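You operate a simulated robot arm through the tools that you are given. There is no shell and no other tool.

Carry out the task below with a simulated robot arm. There is one attempt and no reset: what you move stays moved.

TASK
Pump A's jacket has drained: close it up and grease the pump for storage.
Fine: water drain and bleed screw shut; screw the grease cup in till a bead appears, a quarter turn past it at most; carry the pan from under the drain to the pump's oil shelf, no spill.

Only the result counts: the job must be done as asked and must still hold three seconds after the hand-in. Knocking over, shifting, dropping, spilling or breaking anything else fails it.

THE ROBOT
A 7-joint arm with a two-finger parallel gripper, fixed in place. Base frame: the origin is at the foot of the arm, x ahead of it, y to its left, z up. Units: mm, degrees, N and s.
With the tool pointing down near the work surface it reaches from about 260 to 740 mm from the base axis. Its first joint turns from -143.0 to 143.0 degrees. Payload 3 kg.
The tool frame sits at the grasp point between the pads (the TCP): z along the fingers, y along the line on which they close. The tips reach 30 mm beyond it. The gripper opens to 110 mm. The fingers are 20 mm wide and 10 mm thick; the gripper's body (48 by 112 mm) begins 55 mm behind the TCP.
Orientation is that of the tool frame in the base frame, as a unit quaternion [w, x, y, z]. With the fingers straight down and closing along the base's y, the tool's x points along the base's -x, its y along +y and its z along -z.

THE INTERFACE
- The arm moves only by the tool send_rows. Its argument "plan" is a list of rows, each a list of 7 numbers: the shift along the tool's x, y, z in mm, then the turn, a rotation vector about the tool's x, y, z in degrees, then the closure in counts, from 0 (fully open) to 255 (shut). In form: [[dx, dy, dz, wx, wy, wz, hand], ...]. A call has 1 to 20 rows; each row shifts and turns the commanded pose from where the row before left it, along the tool's axes as they then stand. A row lasts 0.2 s, in which the tool goes at most 50 mm and 8.6 degrees; a call with a longer step from one row to the next is refused whole, and so is a gripper value outside its range. A pose out of reach is approached as far as the arm can. The call stops where the force on the tool passes 90 N (or 10 N more than at its start, if that is more) or the arm is blocked; 0.2 s more then pass. The fingers move at their own pace (about 153 mm/s each) and stop on an object; they squeeze with about 23 N. The grip force told is the motor's: it shows also when the fingers shut on nothing. Time passes only in rows, and 0.2 s behind the last, so rows that do not move let the fingers close. The reply holds the time, the measured pose of the TCP, the force on the tool along the base axes, the opening and the grip force, in the units named above and with some noise, with the torque about the TCP (base axes, N m) and any sound that the robot's microphone picked up.
- Cameras (640 x 400 px; columns grow to the right, rows downward): "scene" is fixed at [51.5, -650.7, 1429.1]; the picture's right is [-0.05, 1.00, 0.00], its down [0.88, 0.04, -0.48] and it looks along [-0.48, -0.02, -0.88] (base axes); focal length 214 px, centre (320, 200). "wrist" rides on the gripper at [72, 17, -103] in the tool frame; the picture's right is [-0.23, 0.97, 0.00], its down [-0.76, -0.18, -0.62] and it looks along [-0.61, -0.14, 0.78] (tool axes); focal length 222 px, centre (320, 200). There is no depth. A picture from a camera that has moved, and an enlarged one, comes with that camera's place and axes in the base frame and with its lens.
- capture(camera): a new picture of that camera. The clock stands still meanwhile.
- lift_body(by): slides the trunk up (or, below 0, down) by that many mm; the arm rides with it, the base frame stays. It gives what a move gives, with no picture.
- close_up(camera, box): a new picture of the part [left, top, right, bottom] of that camera's present view, enlarged. The clock stands still meanwhile.
- sign_off(): hands the job in; it is judged then, once.

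Places have to be worked out from the pictures, the camera data and where the tool is seen. Open the gripper and draw the arm clear of the work before you hand the job in, unless the task says otherwise.

The tools are called after ">>>" as name(argument=value, ...) on one line, values as JSON. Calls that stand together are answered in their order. send_rows: Moves the arm, as the interface text tells. Its arguments: {"type":"object","properties":{"plan":{"type":"array","items":{"type":"array","items":{"type":"number"}}}},"required":["plan"]} The other tools are called the same way: lift_body (by) slides the trunk up or down; capture (camera) takes a picture; close_up (camera, box) takes an enlarged picture of a part of a camera's view; sign_off () hands the job in.

At the start:

```text
t: 0.0
eef_pos: [484.6, 167.4, 1265.4]
tcp_rot: [0.0, 0.0, 1.0, 0.0]
force: [0.0, 0.5, -0.7]
torque: [-0.04, -0.01, 0.0]
gripper_width: 110.2
grip_force: 0.0
trunk travel left (down, up): [-268.0, 222.0]
```

scene: 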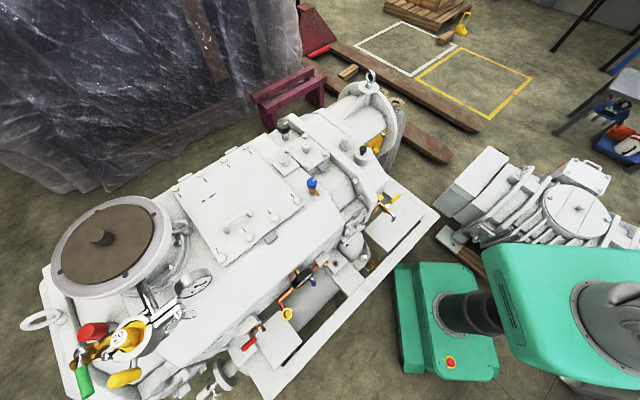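
wrist: 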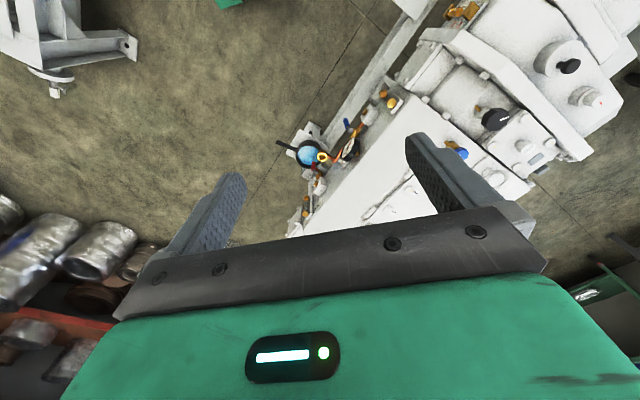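

The opening pictures show two pump machines and the robot's green foot; I need detail before moving. I take enlarged views of several parts of the scene.

>>> close_up(camera="scene", box=[220, 220, 380, 320])

>>> close_up(camera="scene", box=[260, 130, 420, 230])

>>> close_up(camera="scene", box=[40, 280, 232, 400])

>>> close_up(camera="wrist", box=[260, 80, 420, 180])

>>> close_up(camera="wrist", box=[400, 0, 640, 150])

>>> close_up(camera="scene", box=[430, 130, 640, 260])

```text
4.00 times, centred on (300, 270) of scene
camera zoom: at [51.5, -650.7, 1429.1], right [-0.05, 1.0, 0.0], down [0.88, 0.04, -0.48], along [-0.48, -0.02, -0.88], focal length 858 px, centre (400, -80)
```

zoom: 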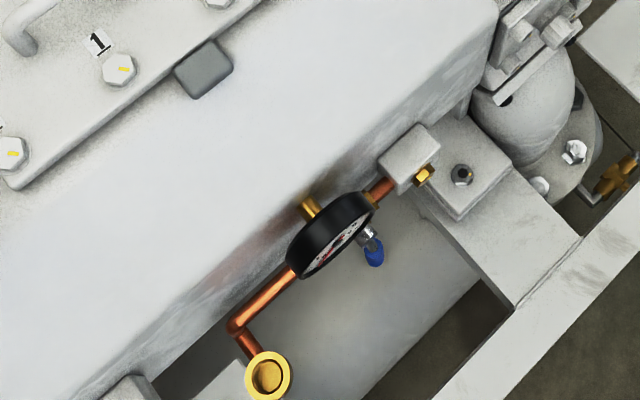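

```text
4.00 times, centred on (340, 180) of scene
camera zoom: at [51.5, -650.7, 1429.1], right [-0.05, 1.0, 0.0], down [0.88, 0.04, -0.48], along [-0.48, -0.02, -0.88], focal length 858 px, centre (240, 280)
```

zoom: 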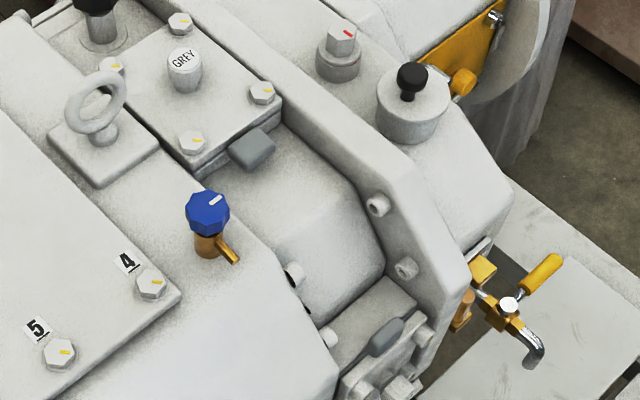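

```text
3.33 times, centred on (136, 340) of scene
camera zoom: at [51.5, -650.7, 1429.1], right [-0.05, 1.0, 0.0], down [0.88, 0.04, -0.48], along [-0.48, -0.02, -0.88], focal length 715 px, centre (933, -267)
```

zoom: 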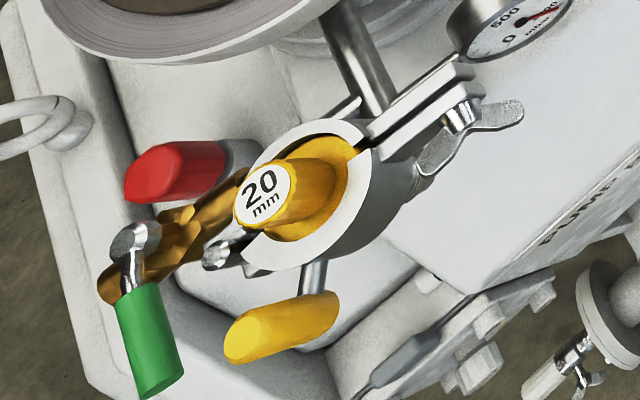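

```text
4.00 times, centred on (340, 130) of wrist
camera zoom: at [412.0, 185.8, 1367.5], right [0.23, 0.97, 0.0], down [0.76, -0.18, 0.62], along [0.61, -0.14, -0.78], focal length 888 px, centre (240, 480)
```

zoom: 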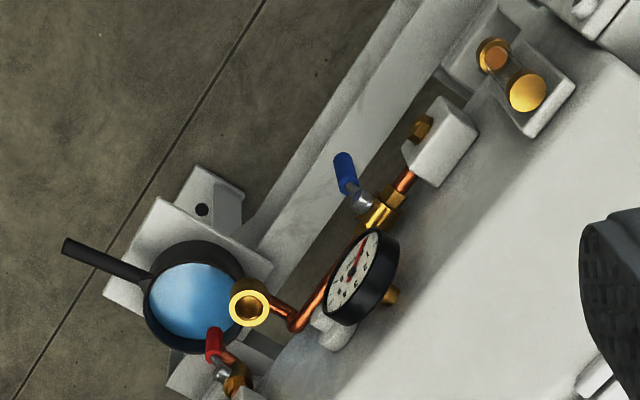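

```text
2.67 times, centred on (520, 75) of wrist
camera zoom: at [412.0, 185.8, 1367.5], right [0.23, 0.97, 0.0], down [0.76, -0.18, 0.62], along [0.61, -0.14, -0.78], focal length 592 px, centre (-213, 533)
```

zoom: 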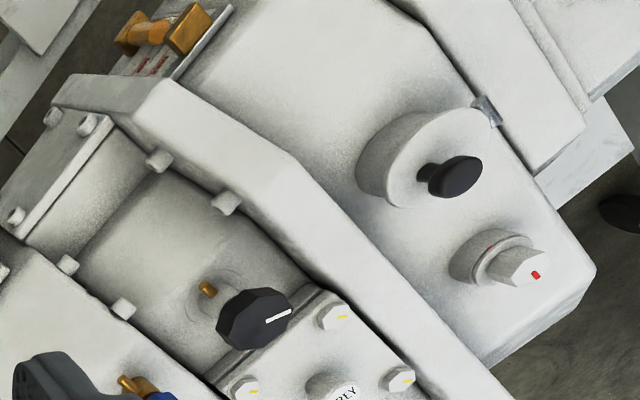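

```text
3.05 times, centred on (535, 195) of scene
camera zoom: at [51.5, -650.7, 1429.1], right [-0.05, 1.0, 0.0], down [0.88, 0.04, -0.48], along [-0.48, -0.02, -0.88], focal length 654 px, centre (-335, 215)
```

zoom: 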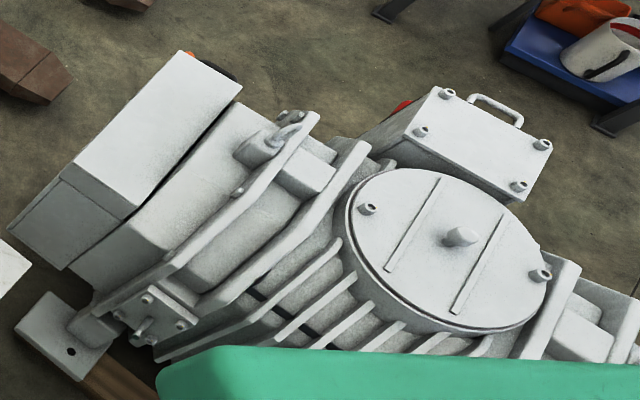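

The wrist camera sees a pump ahead with a pan of water under its drain, while the scene camera sees a similar pump to the robot's right. I look for the name plates and for a pan there.

>>> close_up(camera="scene", box=[180, 320, 280, 382])

>>> close_up(camera="scene", box=[190, 310, 318, 390])

>>> close_up(camera="scene", box=[350, 180, 446, 240])

>>> close_up(camera="wrist", box=[280, 110, 376, 170])

>>> close_up(camera="wrist", box=[0, 0, 160, 100])

>>> close_up(camera="wrist", box=[270, 150, 430, 250])

>>> close_up(camera="wrist", box=[360, 0, 520, 100])

>>> close_up(camera="scene", box=[150, 280, 278, 360])

```text
6.40 times, centred on (230, 351) of scene
camera zoom: at [51.5, -650.7, 1429.1], right [-0.05, 1.0, 0.0], down [0.88, 0.04, -0.48], along [-0.48, -0.02, -0.88], focal length 1373 px, centre (896, -766)
```

zoom: 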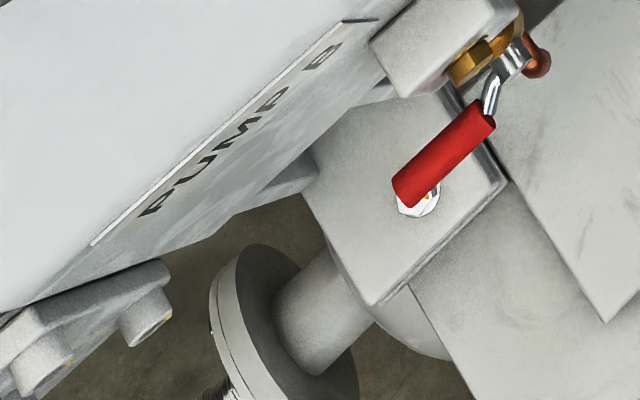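

```text
5.00 times, centred on (254, 350) of scene
camera zoom: at [51.5, -650.7, 1429.1], right [-0.05, 1.0, 0.0], down [0.88, 0.04, -0.48], along [-0.48, -0.02, -0.88], focal length 1072 px, centre (650, -550)
```

zoom: 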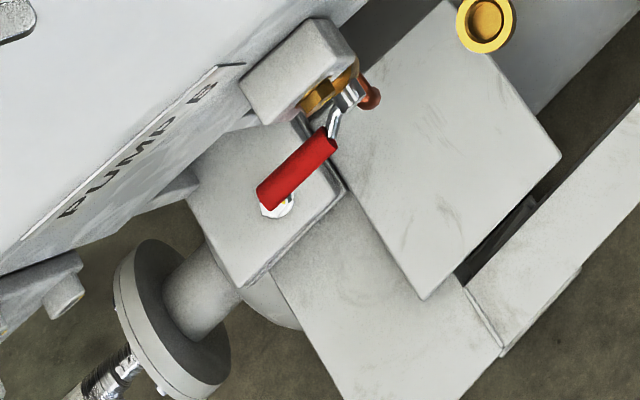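

```text
6.67 times, centred on (398, 210) of scene
camera zoom: at [51.5, -650.7, 1429.1], right [-0.05, 1.0, 0.0], down [0.88, 0.04, -0.48], along [-0.48, -0.02, -0.88], focal length 1430 px, centre (-200, 133)
```

zoom: 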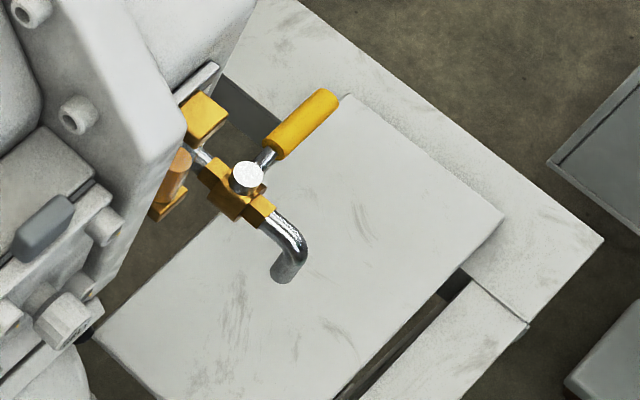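

```text
6.67 times, centred on (328, 140) of wrist
camera zoom: at [412.0, 185.8, 1367.5], right [0.23, 0.97, 0.0], down [0.76, -0.18, 0.62], along [0.61, -0.14, -0.78], focal length 1481 px, centre (267, 600)
```

zoom: 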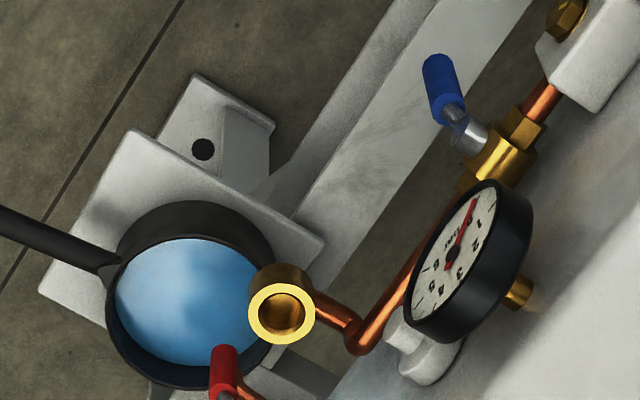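

```text
4.00 times, centred on (80, 50) of wrist
camera zoom: at [412.0, 185.8, 1367.5], right [0.23, 0.97, 0.0], down [0.76, -0.18, 0.62], along [0.61, -0.14, -0.78], focal length 888 px, centre (1280, 800)
```

zoom: 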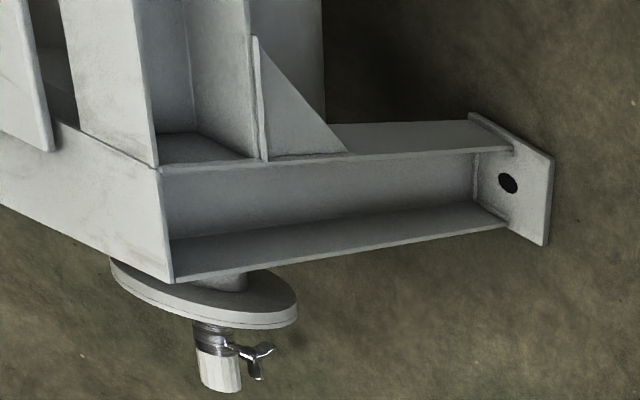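

```text
4.00 times, centred on (350, 200) of wrist
camera zoom: at [412.0, 185.8, 1367.5], right [0.23, 0.97, 0.0], down [0.76, -0.18, 0.62], along [0.61, -0.14, -0.78], focal length 888 px, centre (200, 200)
```

zoom: 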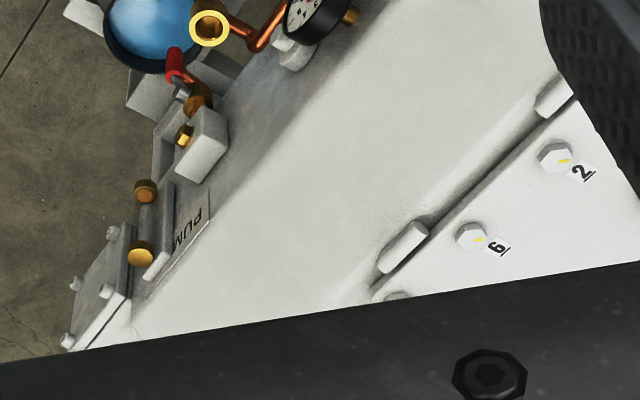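

```text
4.00 times, centred on (440, 50) of wrist
camera zoom: at [412.0, 185.8, 1367.5], right [0.23, 0.97, 0.0], down [0.76, -0.18, 0.62], along [0.61, -0.14, -0.78], focal length 888 px, centre (-160, 800)
```

zoom: 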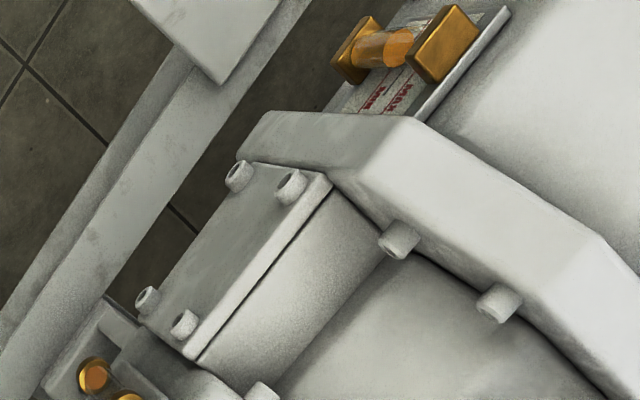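

```text
5.00 times, centred on (214, 320) of scene
camera zoom: at [51.5, -650.7, 1429.1], right [-0.05, 1.0, 0.0], down [0.88, 0.04, -0.48], along [-0.48, -0.02, -0.88], focal length 1072 px, centre (850, -400)
```

zoom: 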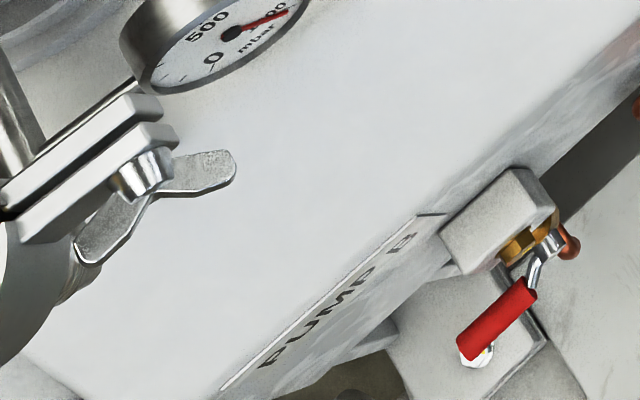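

Pump B is the one at the robot's right, so Pump A is the one ahead, with the pan under it. I move sideways at this safe height to get a second viewpoint for triangulating.

>>> send_rows(plan=[[0, -40, 0, 0, 0, 0, 0], [0, -40, 0, 0, 0, 0, 0], [0, -40, 0, 0, 0, 0, 0], [0, -40, 0, 0, 0, 0, 0], [0, -40, 0, 0, 0, 0, 0]])

>>> capture(camera="wrist")

>>> capture(camera="scene")

```text
t: 1.2
eef_pos: [483.9, -34.3, 1266.2]
tcp_rot: [0.001, -0.001, 1.0, 0.0]
force: [0.4, 1.0, 0.0]
torque: [-0.08, -0.03, 0.01]
gripper_width: 109.9
grip_force: 0.1
trunk travel left (down, up): [-268.0, 222.0]
```

```text
taken
camera wrist: at [411.3, -15.9, 1368.6], right [0.23, 0.97, 0.0], down [0.76, -0.18, 0.62], along [0.61, -0.14, -0.78], focal length 222 px, centre (320, 200)
```

wrist: 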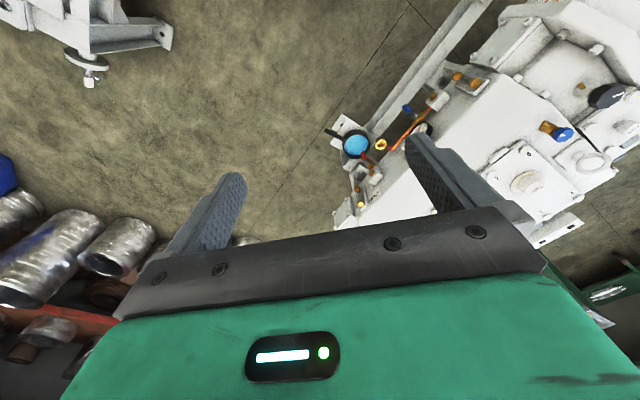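

```text
taken
```

scene: 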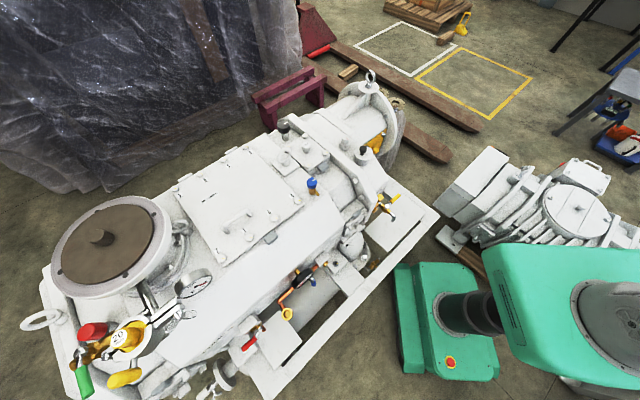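

The pan triangulates to roughly (826, 41, 523). I take enlarged views from this new viewpoint to pin down each fitting.

>>> close_up(camera="wrist", box=[310, 50, 470, 150])

>>> close_up(camera="wrist", box=[310, 130, 438, 210])

>>> close_up(camera="wrist", box=[440, 0, 640, 125])

>>> close_up(camera="wrist", box=[440, 100, 640, 225])

```text
4.00 times, centred on (390, 100) of wrist
camera zoom: at [411.3, -15.9, 1368.6], right [0.23, 0.97, 0.0], down [0.76, -0.18, 0.62], along [0.61, -0.14, -0.78], focal length 888 px, centre (40, 600)
```

zoom: 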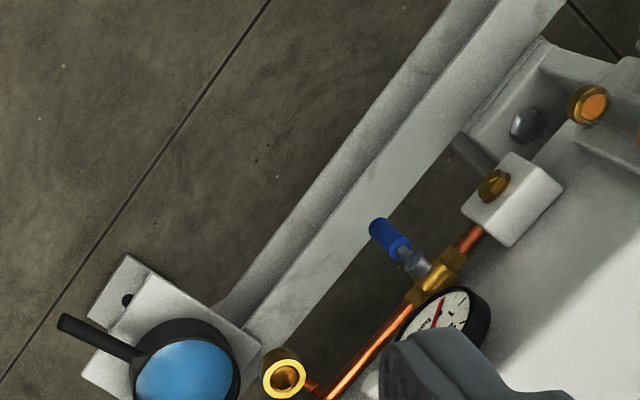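

```text
5.00 times, centred on (374, 170) of wrist
camera zoom: at [411.3, -15.9, 1368.6], right [0.23, 0.97, 0.0], down [0.76, -0.18, 0.62], along [0.61, -0.14, -0.78], focal length 1111 px, centre (50, 350)
```

zoom: 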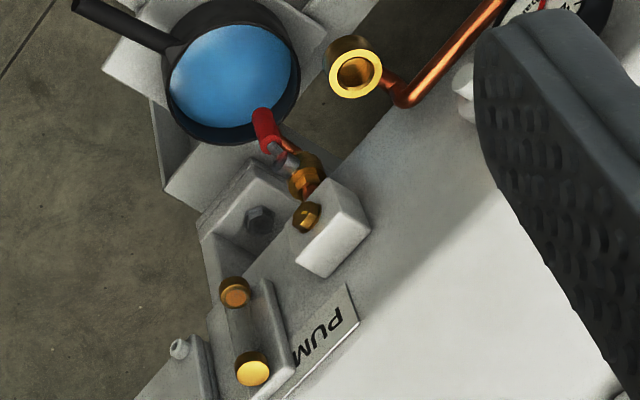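

```text
3.20 times, centred on (540, 62) of wrist
camera zoom: at [411.3, -15.9, 1368.6], right [0.23, 0.97, 0.0], down [0.76, -0.18, 0.62], along [0.61, -0.14, -0.78], focal length 711 px, centre (-384, 640)
```

zoom: 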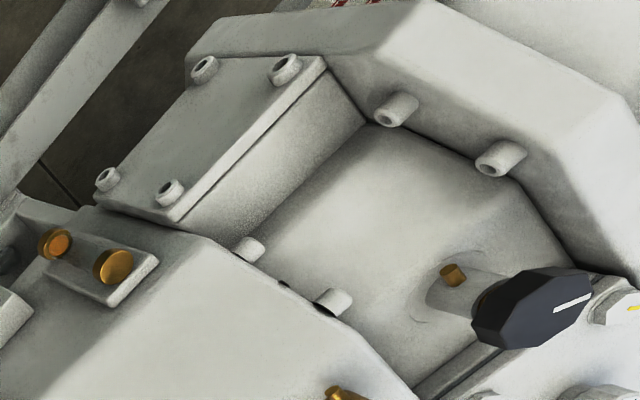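

```text
3.20 times, centred on (540, 162) of wrist
camera zoom: at [411.3, -15.9, 1368.6], right [0.23, 0.97, 0.0], down [0.76, -0.18, 0.62], along [0.61, -0.14, -0.78], focal length 711 px, centre (-384, 320)
```

zoom: 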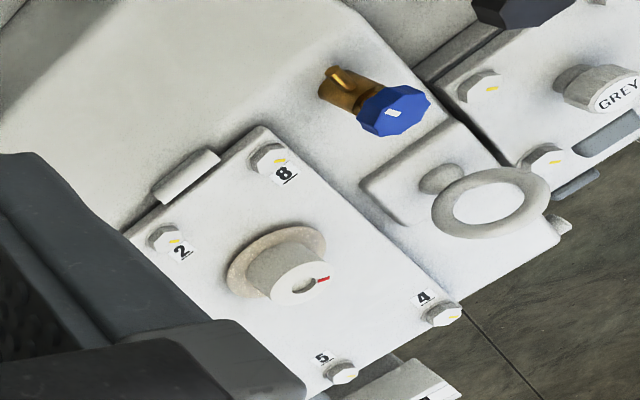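

Triangulated: the blue bleed knob is near (683, 411, 947), the black grease knob near (652, 512, 894), the pan near (835, 39, 512) with its handle end near (738, -71). I move left and turn outward to look at the knobs closer.

>>> send_rows(plan=[[5, 45, 10, 0, 0, 0, 0], [5, 45, 10, 0, 0, 0, 0], [5, 45, 10, 0, 0, 0, 0], [5, 45, 10, 0, 0, 0, 0], [5, 45, 10, 0, 0, 0, 0], [5, 45, 10, 0, 0, 0, 0], [5, 45, 10, 0, 0, 0, 0], [0, 0, 0, 0, 0, -8.5, 0], [0, 0, 0, 0, 0, -8.5, 0], [0, 0, 0, 0, 0, -8.5, 0], [0, 0, 0, 0, 0, -8.5, 0]])

>>> capture(camera="wrist")

>>> capture(camera="scene")

```text
t: 3.6
eef_pos: [449.8, 282.6, 1195.2]
tcp_rot: [0.0, -0.295, 0.956, -0.001]
force: [0.3, 0.5, 0.5]
torque: [0.0, 0.03, 0.03]
gripper_width: 109.9
grip_force: 0.1
trunk travel left (down, up): [-268.0, 222.0]
```

```text
taken
camera wrist: at [380.1, 257.2, 1298.0], right [-0.36, 0.93, 0.0], down [0.73, 0.28, 0.62], along [0.58, 0.22, -0.78], focal length 222 px, centre (320, 200)
```

wrist: 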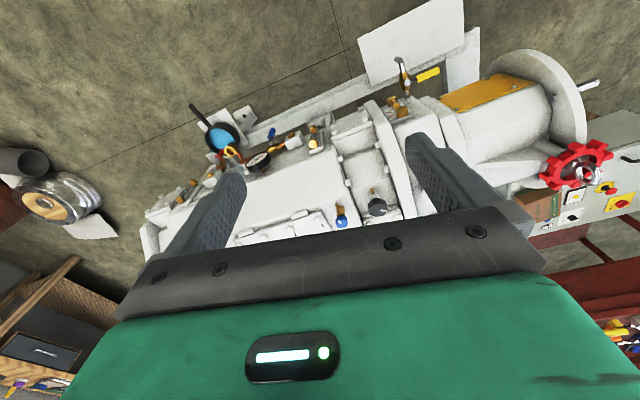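

```text
taken
```

scene: 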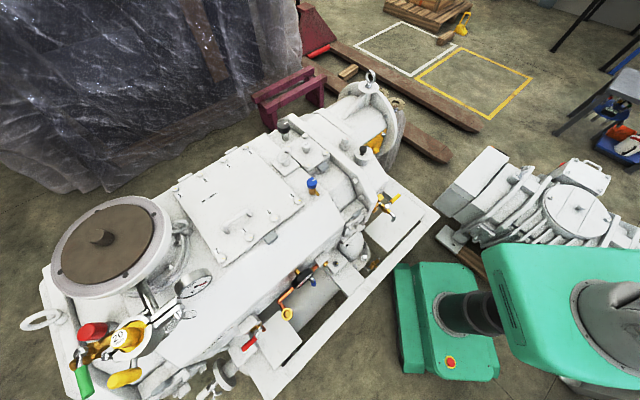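

Now the whole side of Pump A is visible, including the yellow-lever oil tap above a flat shelf. I enlarge each region.

>>> close_up(camera="wrist", box=[180, 80, 340, 180])

>>> close_up(camera="wrist", box=[320, 130, 448, 230])

>>> close_up(camera="wrist", box=[330, 0, 490, 100])

>>> close_up(camera="wrist", box=[480, 120, 640, 220])

>>> close_up(camera="wrist", box=[180, 90, 260, 170])

```text
4.00 times, centred on (260, 130) of wrist
camera zoom: at [380.1, 257.2, 1298.0], right [-0.36, 0.93, 0.0], down [0.73, 0.28, 0.62], along [0.58, 0.22, -0.78], focal length 888 px, centre (560, 480)
```

zoom: 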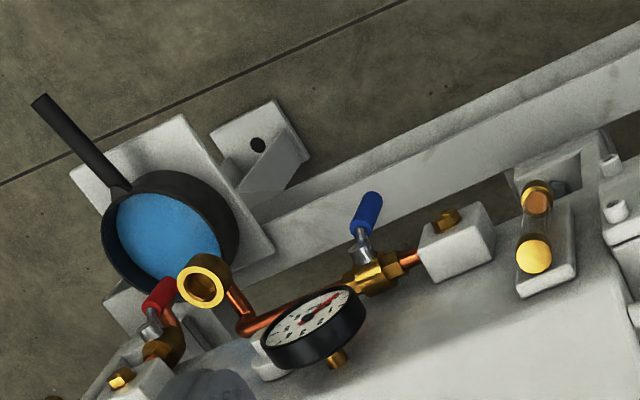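

```text
4.00 times, centred on (384, 180) of wrist
camera zoom: at [380.1, 257.2, 1298.0], right [-0.36, 0.93, 0.0], down [0.73, 0.28, 0.62], along [0.58, 0.22, -0.78], focal length 888 px, centre (64, 280)
```

zoom: 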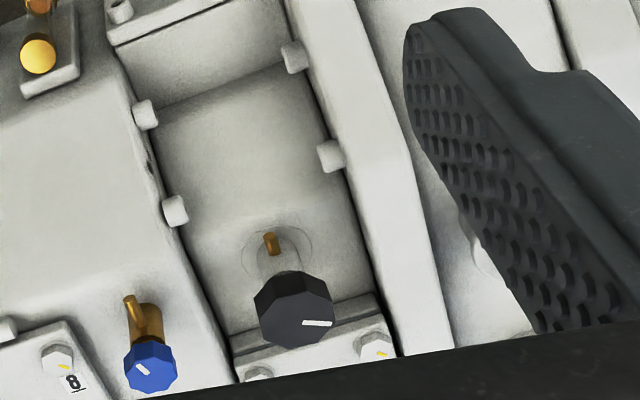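

```text
4.00 times, centred on (410, 50) of wrist
camera zoom: at [380.1, 257.2, 1298.0], right [-0.36, 0.93, 0.0], down [0.73, 0.28, 0.62], along [0.58, 0.22, -0.78], focal length 888 px, centre (-40, 800)
```

zoom: 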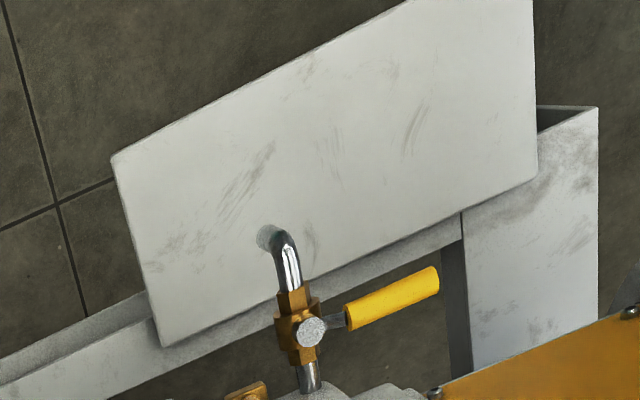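

```text
4.00 times, centred on (560, 170) of wrist
camera zoom: at [380.1, 257.2, 1298.0], right [-0.36, 0.93, 0.0], down [0.73, 0.28, 0.62], along [0.58, 0.22, -0.78], focal length 888 px, centre (-640, 320)
```

zoom: 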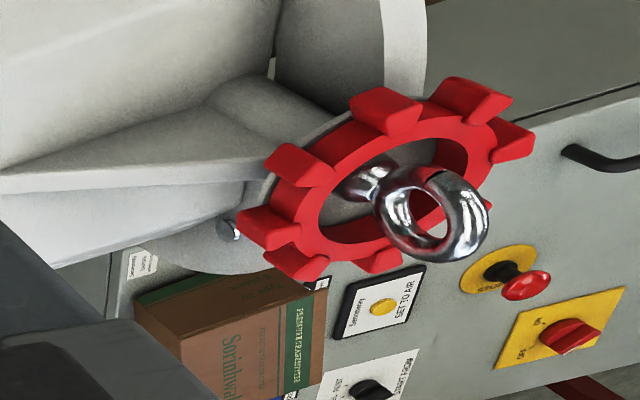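

```text
5.00 times, centred on (220, 130) of wrist
camera zoom: at [380.1, 257.2, 1298.0], right [-0.36, 0.93, 0.0], down [0.73, 0.28, 0.62], along [0.58, 0.22, -0.78], focal length 1111 px, centre (820, 550)
```

zoom: 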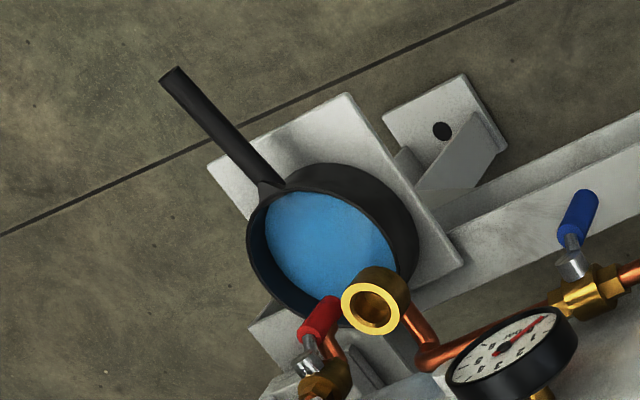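

The black knob with the brass nipple looks like the grease cup, the blue knob with brass spout the bleed screw, and the red lever over the pan the water drain (lever along its pipe, so open). Next I test reach outward above the blue knob at a safe height.

>>> send_rows(plan=[[-40, 0, 10, 0, 0, 0, 0], [-40, 0, 10, 0, 0, 0, 0], [-40, 0, 10, 0, 0, 0, 0], [-40, 0, 10, 0, 0, 0, 0], [-20, 0, 0, 0, 0, 0, 0]])

>>> capture(camera="wrist")

```text
t: 4.8
eef_pos: [562.4, 360.1, 1157.1]
tcp_rot: [0.0, -0.292, 0.956, 0.0]
force: [-0.9, -0.9, -0.3]
torque: [-0.04, -0.06, 0.01]
gripper_width: 109.9
grip_force: 0.1
out of reach, approached as far as the arm can: row 4, 5
trunk travel left (down, up): [-268.0, 222.0]
```

```text
taken
camera wrist: at [492.9, 335.1, 1260.2], right [-0.36, 0.93, 0.0], down [0.73, 0.28, 0.62], along [0.58, 0.22, -0.78], focal length 222 px, centre (320, 200)
```

wrist: 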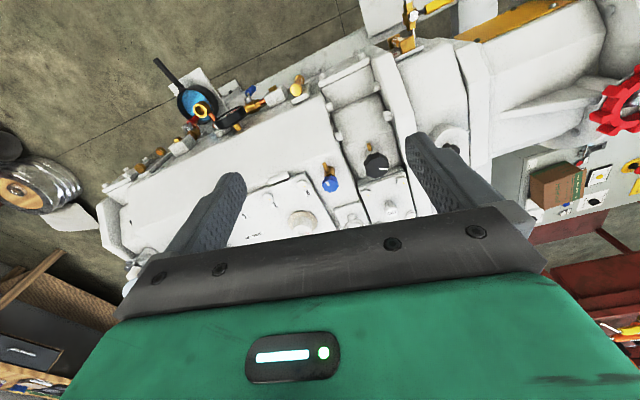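

The straight-down reach at this height ends at about 667 mm radius. I go lower (z≈1040, still clear of the knobs) and try outward again to map the reach.

>>> send_rows(plan=[[0, 0, 30, 0, 0, 0, 0], [0, 0, 30, 0, 0, 0, 0], [0, 0, 30, 0, 0, 0, 0], [0, 0, 25, 0, 0, 0, 0], [-15, 0, 0, 0, 0, 0, 0], [-15, 0, 0, 0, 0, 0, 0], [-15, 0, 0, 0, 0, 0, 0], [-15, 0, 0, 0, 0, 0, 0], [-15, 0, 0, 0, 0, 0, 0], [-15, 0, 0, 0, 0, 0, 0]])

>>> capture(camera="wrist")

```text
t: 7.0
eef_pos: [626.9, 401.1, 1043.0]
tcp_rot: [-0.001, -0.293, 0.956, 0.0]
force: [1.0, 0.1, -0.9]
torque: [0.01, 0.0, 0.02]
gripper_width: 110.1
grip_force: 0.0
out of reach, approached as far as the arm can: row 10
trunk travel left (down, up): [-268.0, 222.0]
```

```text
taken
camera wrist: at [557.7, 376.1, 1145.6], right [-0.36, 0.93, 0.0], down [0.73, 0.28, 0.62], along [0.58, 0.22, -0.78], focal length 222 px, centre (320, 200)
```

wrist: 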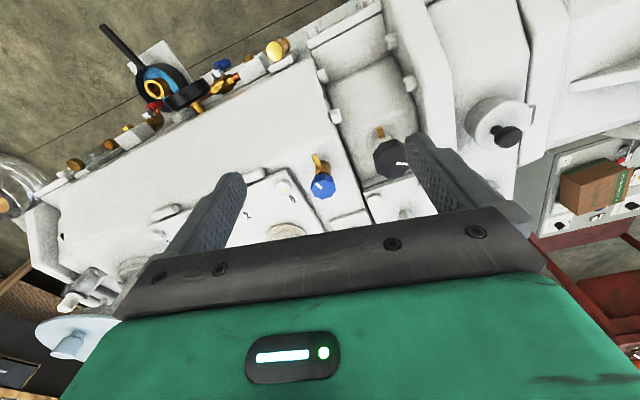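

Fitting the two limits suggests maximum straight-down reach of ~850 mm at TCP z≈623 for the present trunk height, so raising the trunk brings both knobs in reach. I take close-ups to locate the knobs first.

>>> close_up(camera="wrist", box=[290, 110, 418, 210])

>>> close_up(camera="wrist", box=[370, 120, 418, 180])

```text
4.00 times, centred on (354, 160) of wrist
camera zoom: at [557.7, 376.1, 1145.6], right [-0.36, 0.93, 0.0], down [0.73, 0.28, 0.62], along [0.58, 0.22, -0.78], focal length 888 px, centre (184, 360)
```

zoom: 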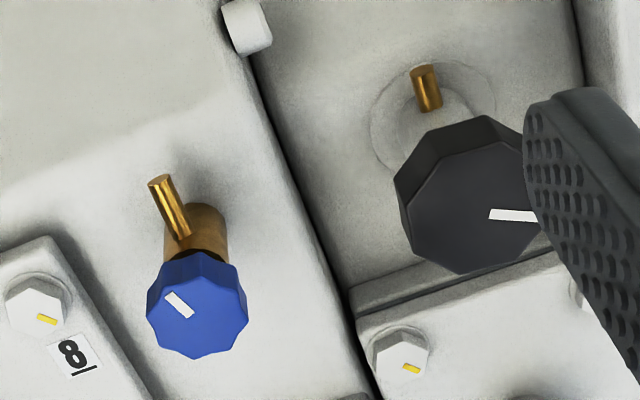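

```text
6.67 times, centred on (394, 150) of wrist
camera zoom: at [557.7, 376.1, 1145.6], right [-0.36, 0.93, 0.0], down [0.73, 0.28, 0.62], along [0.58, 0.22, -0.78], focal length 1481 px, centre (-173, 533)
```

zoom: 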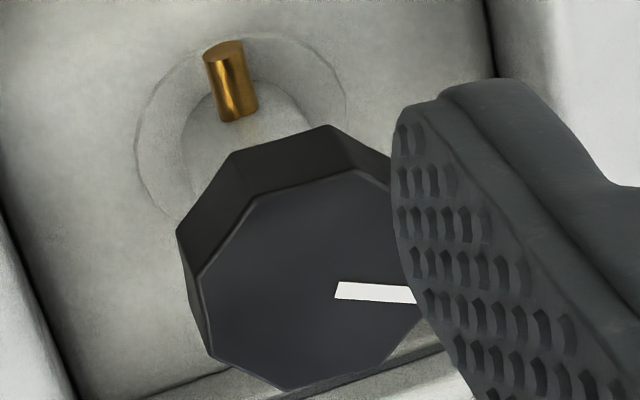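

Blue bleed knob top is at about (698, 436, 930), ~30 mm across; black grease knob top about (657, 517, 894), ~43 mm across, both with vertical axes. I raise the trunk to bring them within straight-down reach.

>>> lift_body(by=215)

>>> send_rows(plan=[[0, 0, 40, 0, 0, 0, 120], [0, 0, 40, 0, 0, 0, 120], [0, 0, 40, 0, 0, 0, 120], [0, 0, 40, 0, 0, 0, 120], [0, 0, 30, 0, 0, 0, 120], [-15, 0, 10, 0, 0, 0, 120], [-15, 0, 0, 0, 0, 0, 120]])

>>> capture(camera="wrist")

>>> capture(camera="scene")

```text
t: 9.3
eef_pos: [628.2, 400.9, 1256.8]
tcp_rot: [0.0, -0.292, 0.956, -0.001]
force: [-0.5, 0.3, -0.4]
torque: [-0.02, 0.01, -0.03]
gripper_width: 109.8
grip_force: 0.0
trunk travel left (down, up): [-483.0, 7.0]
```

```text
t: 10.9
eef_pos: [650.7, 419.2, 1057.4]
tcp_rot: [-0.001, -0.292, 0.956, 0.0]
force: [0.0, -0.3, 0.2]
torque: [0.04, 0.0, 0.0]
gripper_width: 58.5
grip_force: 0.1
trunk travel left (down, up): [-483.0, 7.0]
```

```text
taken
camera wrist: at [581.5, 393.3, 1159.8], right [-0.36, 0.93, 0.0], down [0.73, 0.28, 0.62], along [0.58, 0.22, -0.78], focal length 222 px, centre (320, 200)
```

wrist: 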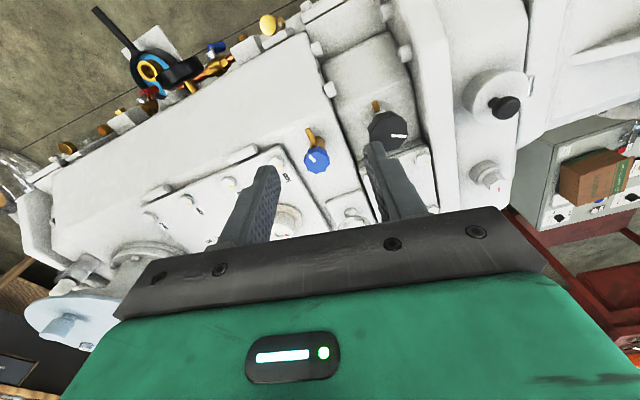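

```text
taken
```

scene: 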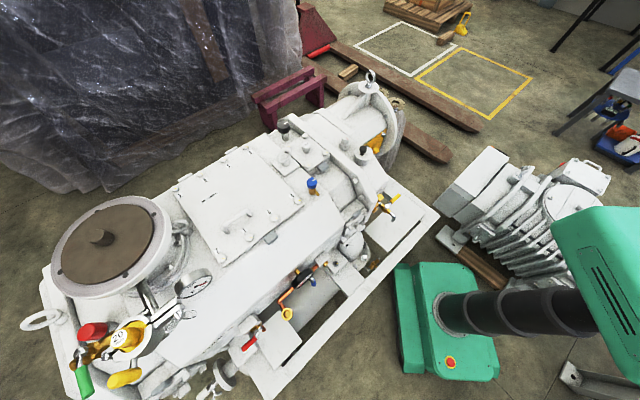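

The trunk is up and the reach is fine. I take an enlarged view to refine the offset between the tool axis and the blue knob.

>>> close_up(camera="wrist", box=[256, 90, 416, 190])

```text
4.00 times, centred on (336, 140) of wrist
camera zoom: at [581.5, 393.3, 1159.8], right [-0.36, 0.93, 0.0], down [0.73, 0.28, 0.62], along [0.58, 0.22, -0.78], focal length 888 px, centre (256, 440)
```

zoom: 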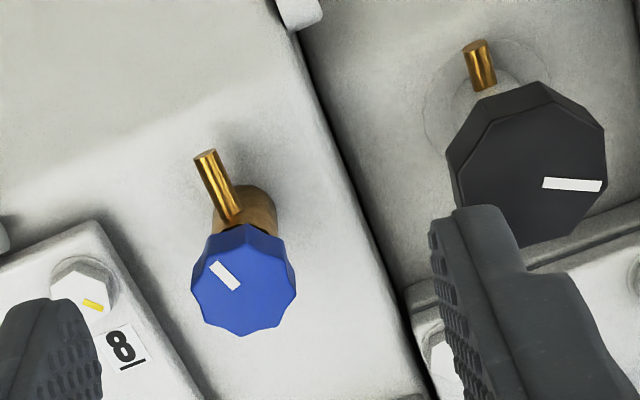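

Refined blue knob position is about (701, 436, 928). I move above it to z≈1000 and check.

>>> send_rows(plan=[[-25, -7, 10, 0, 0, 0, 120], [-25, -7, 10, 0, 0, 0, 120], [0, 0, 20, 0, 0, 0, 120], [0, 0, 17, 0, 0, 0, 120]])

>>> capture(camera="wrist")

>>> close_up(camera="wrist", box=[256, 90, 416, 190])

```text
t: 11.9
eef_pos: [674.1, 424.4, 1010.0]
tcp_rot: [0.0, -0.293, 0.956, -0.001]
force: [0.3, 0.1, 0.5]
torque: [0.01, -0.01, -0.01]
gripper_width: 58.2
grip_force: 0.1
out of reach, approached as far as the arm can: row 2
trunk travel left (down, up): [-483.0, 7.0]
```

```text
taken
camera wrist: at [604.9, 398.2, 1113.3], right [-0.36, 0.93, 0.0], down [0.73, 0.28, 0.62], along [0.58, 0.22, -0.78], focal length 222 px, centre (320, 200)
```

wrist: 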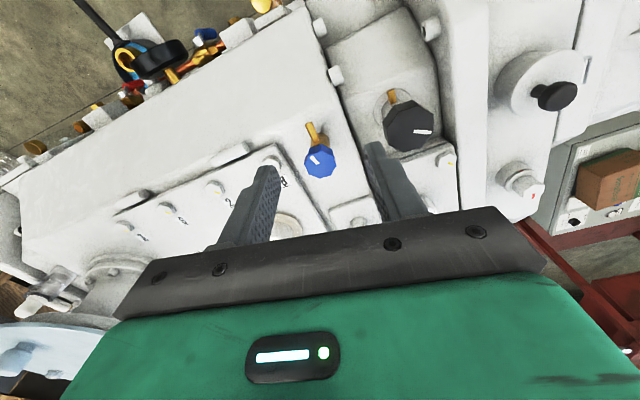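

```text
4.00 times, centred on (336, 140) of wrist
camera zoom: at [604.9, 398.2, 1113.3], right [-0.36, 0.93, 0.0], down [0.73, 0.28, 0.62], along [0.58, 0.22, -0.78], focal length 888 px, centre (256, 440)
```

zoom: 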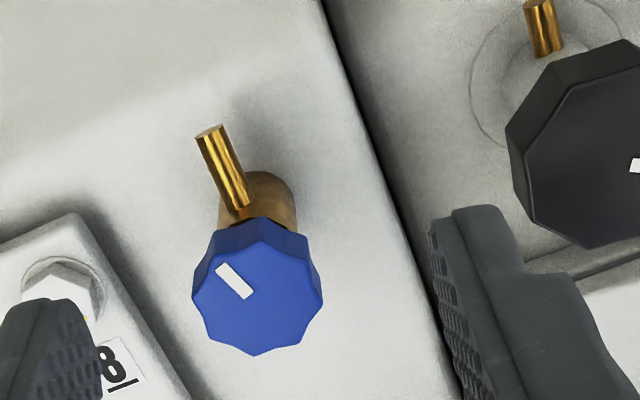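

Straight down, the arm tops out at r≈797, short of the knobs (r≈828–836), so I tilt the fingers outward by 16° to gain reach; the finger faces stay vertical for gripping. Then I look again.

>>> send_rows(plan=[[0, 0, 0, 0, -8, 0, 120], [0, 0, 0, 0, -8, 0, 120], [-10, 0, 10, 0, 0, 0, 120], [-10, 0, 11, 0, 0, 0, 120]])

>>> capture(camera="wrist")

>>> close_up(camera="wrist", box=[256, 110, 416, 210])

```text
t: 12.9
eef_pos: [695.8, 437.6, 997.0]
tcp_rot: [0.133, -0.29, 0.947, 0.041]
force: [-0.3, -0.1, 0.8]
torque: [0.01, 0.03, 0.0]
gripper_width: 58.2
grip_force: 0.1
trunk travel left (down, up): [-483.0, 7.0]
```

```text
taken
camera wrist: at [604.8, 398.6, 1074.9], right [-0.36, 0.93, 0.06], down [0.56, 0.17, 0.81], along [0.74, 0.33, -0.58], focal length 222 px, centre (320, 200)
```

wrist: 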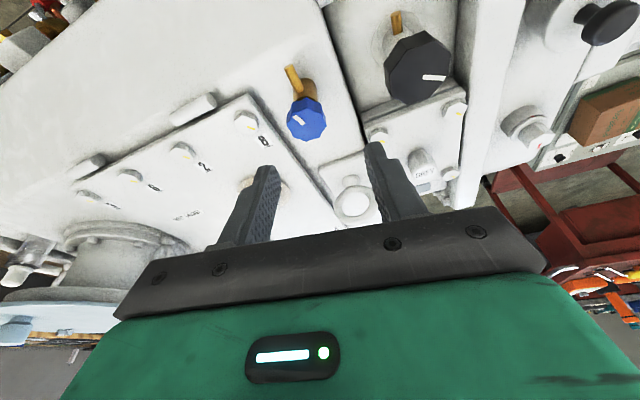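

```text
4.00 times, centred on (336, 160) of wrist
camera zoom: at [604.8, 398.6, 1074.9], right [-0.36, 0.93, 0.06], down [0.56, 0.17, 0.81], along [0.74, 0.33, -0.58], focal length 888 px, centre (256, 360)
```

zoom: 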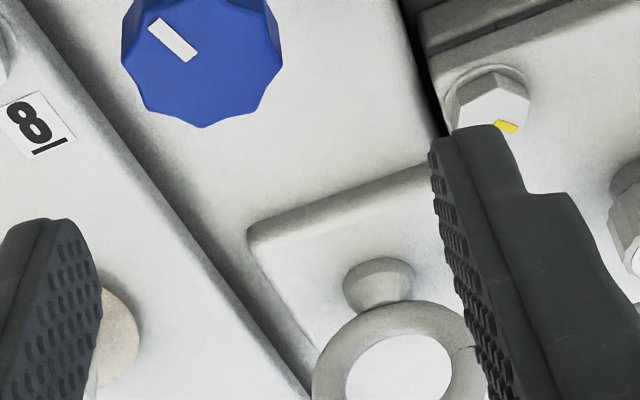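

The tilt works and the tool hangs near (696, 438, 997) with room to spare. I estimate the blue knob axis at (704.5, 437.5), top z≈923. Next I pre-turn 30° counter-clockwise about the vertical, then look before descending.

>>> send_rows(plan=[[0, 0, 0, -2.07, 0, -7.21, 120], [0, 0, 0, -2.07, 0, -7.21, 120], [0, 0, 0, -2.07, 0, -7.21, 120], [0, 0, 0, -2.07, 0, -7.21, 120]])

>>> capture(camera="wrist")

>>> close_up(camera="wrist", box=[230, 50, 390, 150])

```text
t: 13.9
eef_pos: [694.9, 438.8, 997.1]
tcp_rot: [0.118, -0.525, 0.839, 0.075]
force: [0.6, 0.2, -0.4]
torque: [0.01, 0.02, 0.03]
gripper_width: 58.3
grip_force: 0.1
trunk travel left (down, up): [-483.0, 7.0]
```

```text
taken
camera wrist: at [636.5, 358.7, 1075.3], right [-0.78, 0.62, 0.06], down [0.41, 0.43, 0.81], along [0.48, 0.66, -0.59], focal length 222 px, centre (320, 200)
```

wrist: 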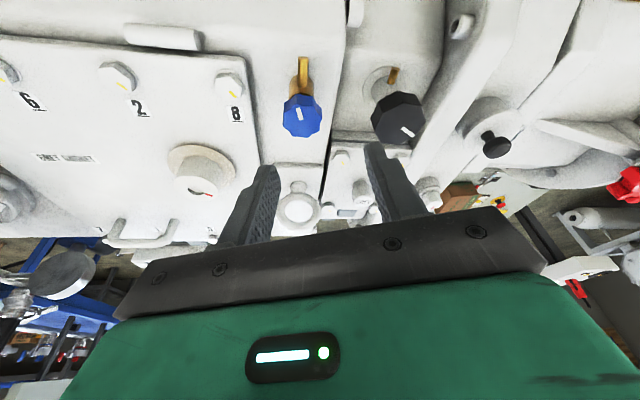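

```text
4.00 times, centred on (310, 100) of wrist
camera zoom: at [636.5, 358.7, 1075.3], right [-0.78, 0.62, 0.06], down [0.41, 0.43, 0.81], along [0.48, 0.66, -0.59], focal length 888 px, centre (360, 600)
```

zoom: 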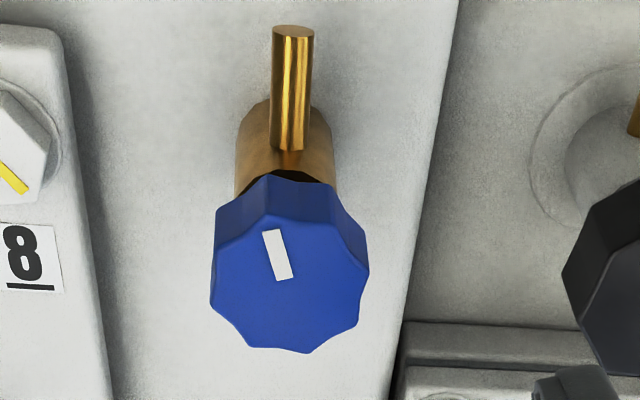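

View from the new angle gives the blue knob top centre at (704, 437, 925). I descend so the tips straddle the knob about 20 mm below its top, and check before closing.

>>> send_rows(plan=[[5, -2.25, 14.2, 0, 0, 0, 120], [5, -2.25, 14.2, 0, 0, 0, 120], [5, -2.25, 14.2, 0, 0, 0, 120], [5.1, -2.25, 14.1, 0, 0, 0, 120]])

>>> capture(camera="wrist")

>>> close_up(camera="wrist", box=[220, 70, 420, 195])

```text
t: 14.9
eef_pos: [701.3, 431.8, 935.4]
tcp_rot: [0.118, -0.525, 0.84, 0.075]
force: [0.4, -0.3, 1.4]
torque: [0.02, -0.02, -0.01]
gripper_width: 58.4
grip_force: 0.1
trunk travel left (down, up): [-483.0, 7.0]
```

```text
taken
camera wrist: at [643.0, 352.7, 1014.8], right [-0.78, 0.62, 0.06], down [0.41, 0.43, 0.81], along [0.48, 0.66, -0.58], focal length 222 px, centre (320, 200)
```

wrist: 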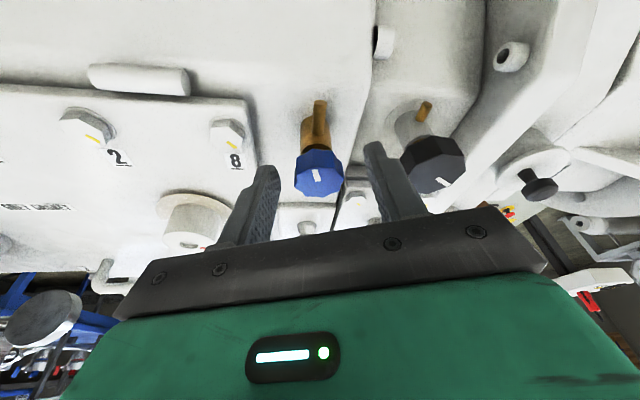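

```text
3.20 times, centred on (320, 132) of wrist
camera zoom: at [643.0, 352.7, 1014.8], right [-0.78, 0.62, 0.06], down [0.41, 0.43, 0.81], along [0.48, 0.66, -0.58], focal length 711 px, centre (320, 416)
```

zoom: 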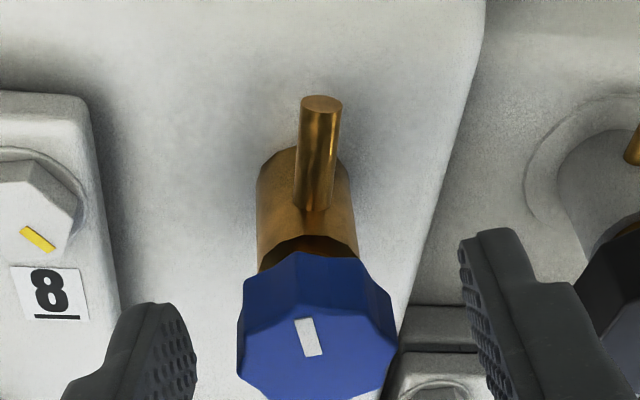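

The knob sits centred between the fingers laterally and a few mm lower than estimated. I go down 5 mm and close on it.

>>> send_rows(plan=[[1.4, 0, 4.8, 0, 0, 0, 120], [0, 0, 0, 0, 0, 0, 255], [0, 0, 0, 0, 0, 0, 255], [0, 0, 0, 0, 0, 0, 255]])

>>> capture(camera="wrist")

>>> close_up(camera="wrist", box=[220, 70, 420, 195])

```text
t: 15.9
eef_pos: [702.9, 431.8, 930.9]
tcp_rot: [0.118, -0.524, 0.84, 0.074]
force: [6.1, -4.5, -3.6]
torque: [0.34, -0.82, -0.02]
gripper_width: 31.5
grip_force: 45.6
trunk travel left (down, up): [-483.0, 7.0]
```

```text
taken
camera wrist: at [643.9, 352.5, 1009.3], right [-0.78, 0.62, 0.06], down [0.41, 0.43, 0.81], along [0.48, 0.66, -0.59], focal length 222 px, centre (320, 200)
```

wrist: 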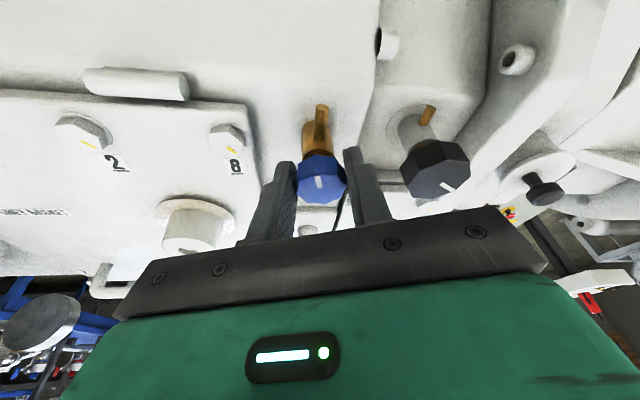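

```text
3.20 times, centred on (320, 132) of wrist
camera zoom: at [643.9, 352.5, 1009.3], right [-0.78, 0.62, 0.06], down [0.41, 0.43, 0.81], along [0.48, 0.66, -0.59], focal length 711 px, centre (320, 416)
```

zoom: 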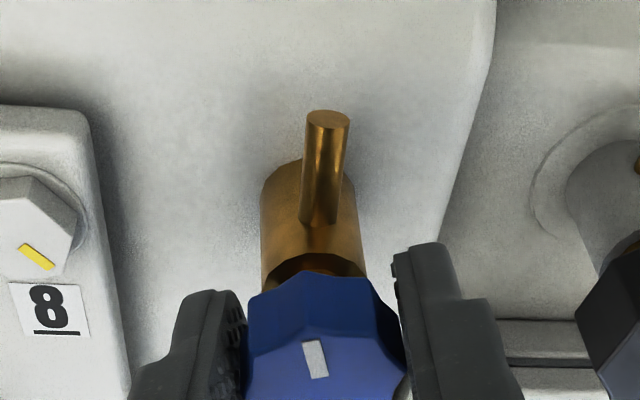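

The grip is on the knob (31.5 mm). I turn it clockwise 30° about the knob's vertical axis, with a small centring correction, and read the torque.

>>> send_rows(plan=[[0, -0.8, 0, 0, 0, 0, 255], [0, 0.7, 0, 2.07, 0, 7.21, 255], [0, 0.7, 0, 2.07, 0, 7.21, 255], [0, 0.7, 0, 2.07, 0, 7.21, 255], [0, 0.7, 0, 2.07, 0, 7.21, 255]])

>>> close_up(camera="wrist", box=[220, 70, 420, 195])

```text
t: 17.1
eef_pos: [700.6, 432.5, 930.3]
tcp_rot: [0.133, -0.288, 0.947, 0.041]
force: [13.5, 1.7, -2.3]
torque: [-0.95, 0.35, -0.02]
gripper_width: 32.0
grip_force: 45.2
trunk travel left (down, up): [-483.0, 7.0]
```

```text
3.20 times, centred on (320, 132) of wrist
camera zoom: at [609.8, 393.5, 1009.3], right [-0.36, 0.93, 0.06], down [0.56, 0.16, 0.81], along [0.74, 0.33, -0.58], focal length 711 px, centre (320, 416)
```

zoom: 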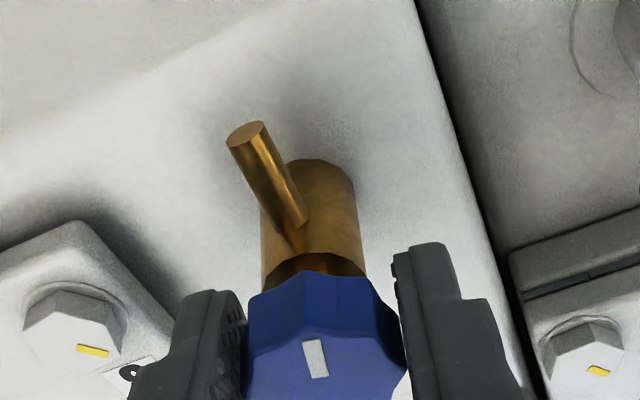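

The knob turns with the gripper and nearly no resisting torque. I continue clockwise another ~34°, easing the small side force.

>>> send_rows(plan=[[-1, 0.3, 0, 2.07, 0, 7.21, 255], [0, 0.4, 0, 2.07, 0, 7.21, 255], [0, 0.6, 0, 2.07, 0, 7.21, 255], [0, 0.6, 0, 2.07, 0, 7.21, 255], [0, 0.6, 0, 1.1, 0, 3.85, 255]])

>>> close_up(camera="wrist", box=[220, 70, 420, 195])

```text
t: 18.3
eef_pos: [699.8, 435.4, 930.6]
tcp_rot: [0.137, 0.001, 0.991, -0.002]
force: [8.4, -6.0, -9.5]
torque: [-0.02, 0.45, -0.05]
gripper_width: 31.6
grip_force: 45.1
trunk travel left (down, up): [-483.0, 7.0]
```

```text
3.20 times, centred on (320, 132) of wrist
camera zoom: at [602.2, 453.5, 1009.7], right [0.22, 0.97, 0.06], down [0.56, -0.18, 0.81], along [0.8, -0.14, -0.59], focal length 711 px, centre (320, 416)
```

zoom: 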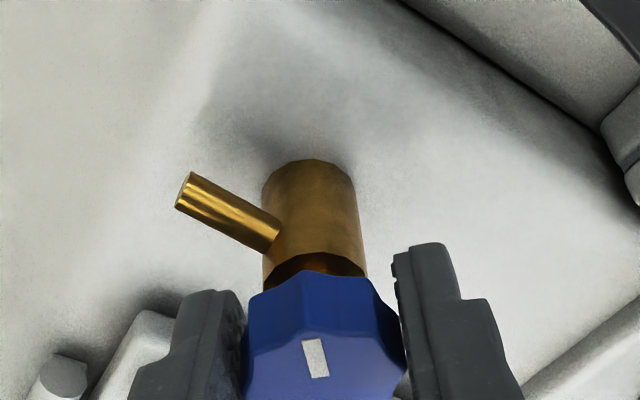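

The knob has turned 64° clockwise freely and pulls slightly downward as it screws in. I release, lift, swing back counter-clockwise, and take another stroke.

>>> send_rows(plan=[[0, 0, 0, 0, 0, 0, 120], [0, 0, 0, 0, 0, 0, 120], [-4.15, 0, -14.4, 0, 0, 0, 120], [-4.15, 0, -14.4, 0, 0, 0, 120], [0, -0.7, 0, -2.2, 0, -7.69, 120], [0, -0.7, 0, -2.2, 0, -7.69, 120], [0, -0.7, 0, -2.2, 0, -7.69, 120], [0, -0.7, 0, -2.2, 0, -7.69, 120], [0, -0.7, 0, -2.2, 0, -7.69, 120], [0, -0.7, 0, -2.2, 0, -7.69, 120], [0, -0.7, 0, -2.2, 0, -7.69, 120], [0, -0.7, 0, -2.2, 0, -7.69, 120]])

>>> close_up(camera="wrist", box=[220, 70, 420, 195])

```text
t: 20.9
eef_pos: [702.3, 430.6, 962.4]
tcp_rot: [0.119, -0.526, 0.839, 0.073]
force: [0.0, -0.2, -0.1]
torque: [0.03, -0.02, 0.0]
gripper_width: 58.0
grip_force: 0.1
trunk travel left (down, up): [-483.0, 7.0]
```

```text
3.20 times, centred on (320, 132) of wrist
camera zoom: at [644.3, 351.0, 1040.5], right [-0.78, 0.62, 0.06], down [0.4, 0.43, 0.81], along [0.48, 0.66, -0.58], focal length 711 px, centre (320, 416)
```

zoom: 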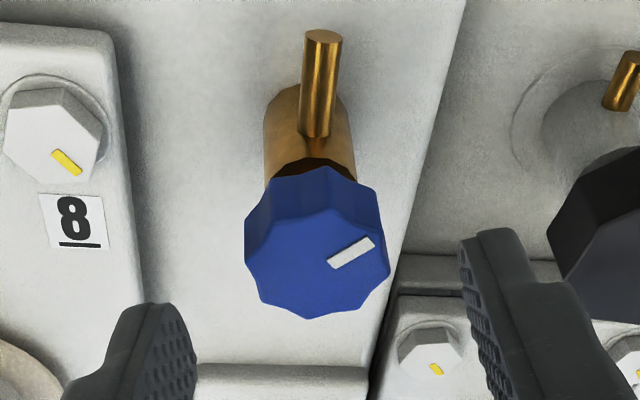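

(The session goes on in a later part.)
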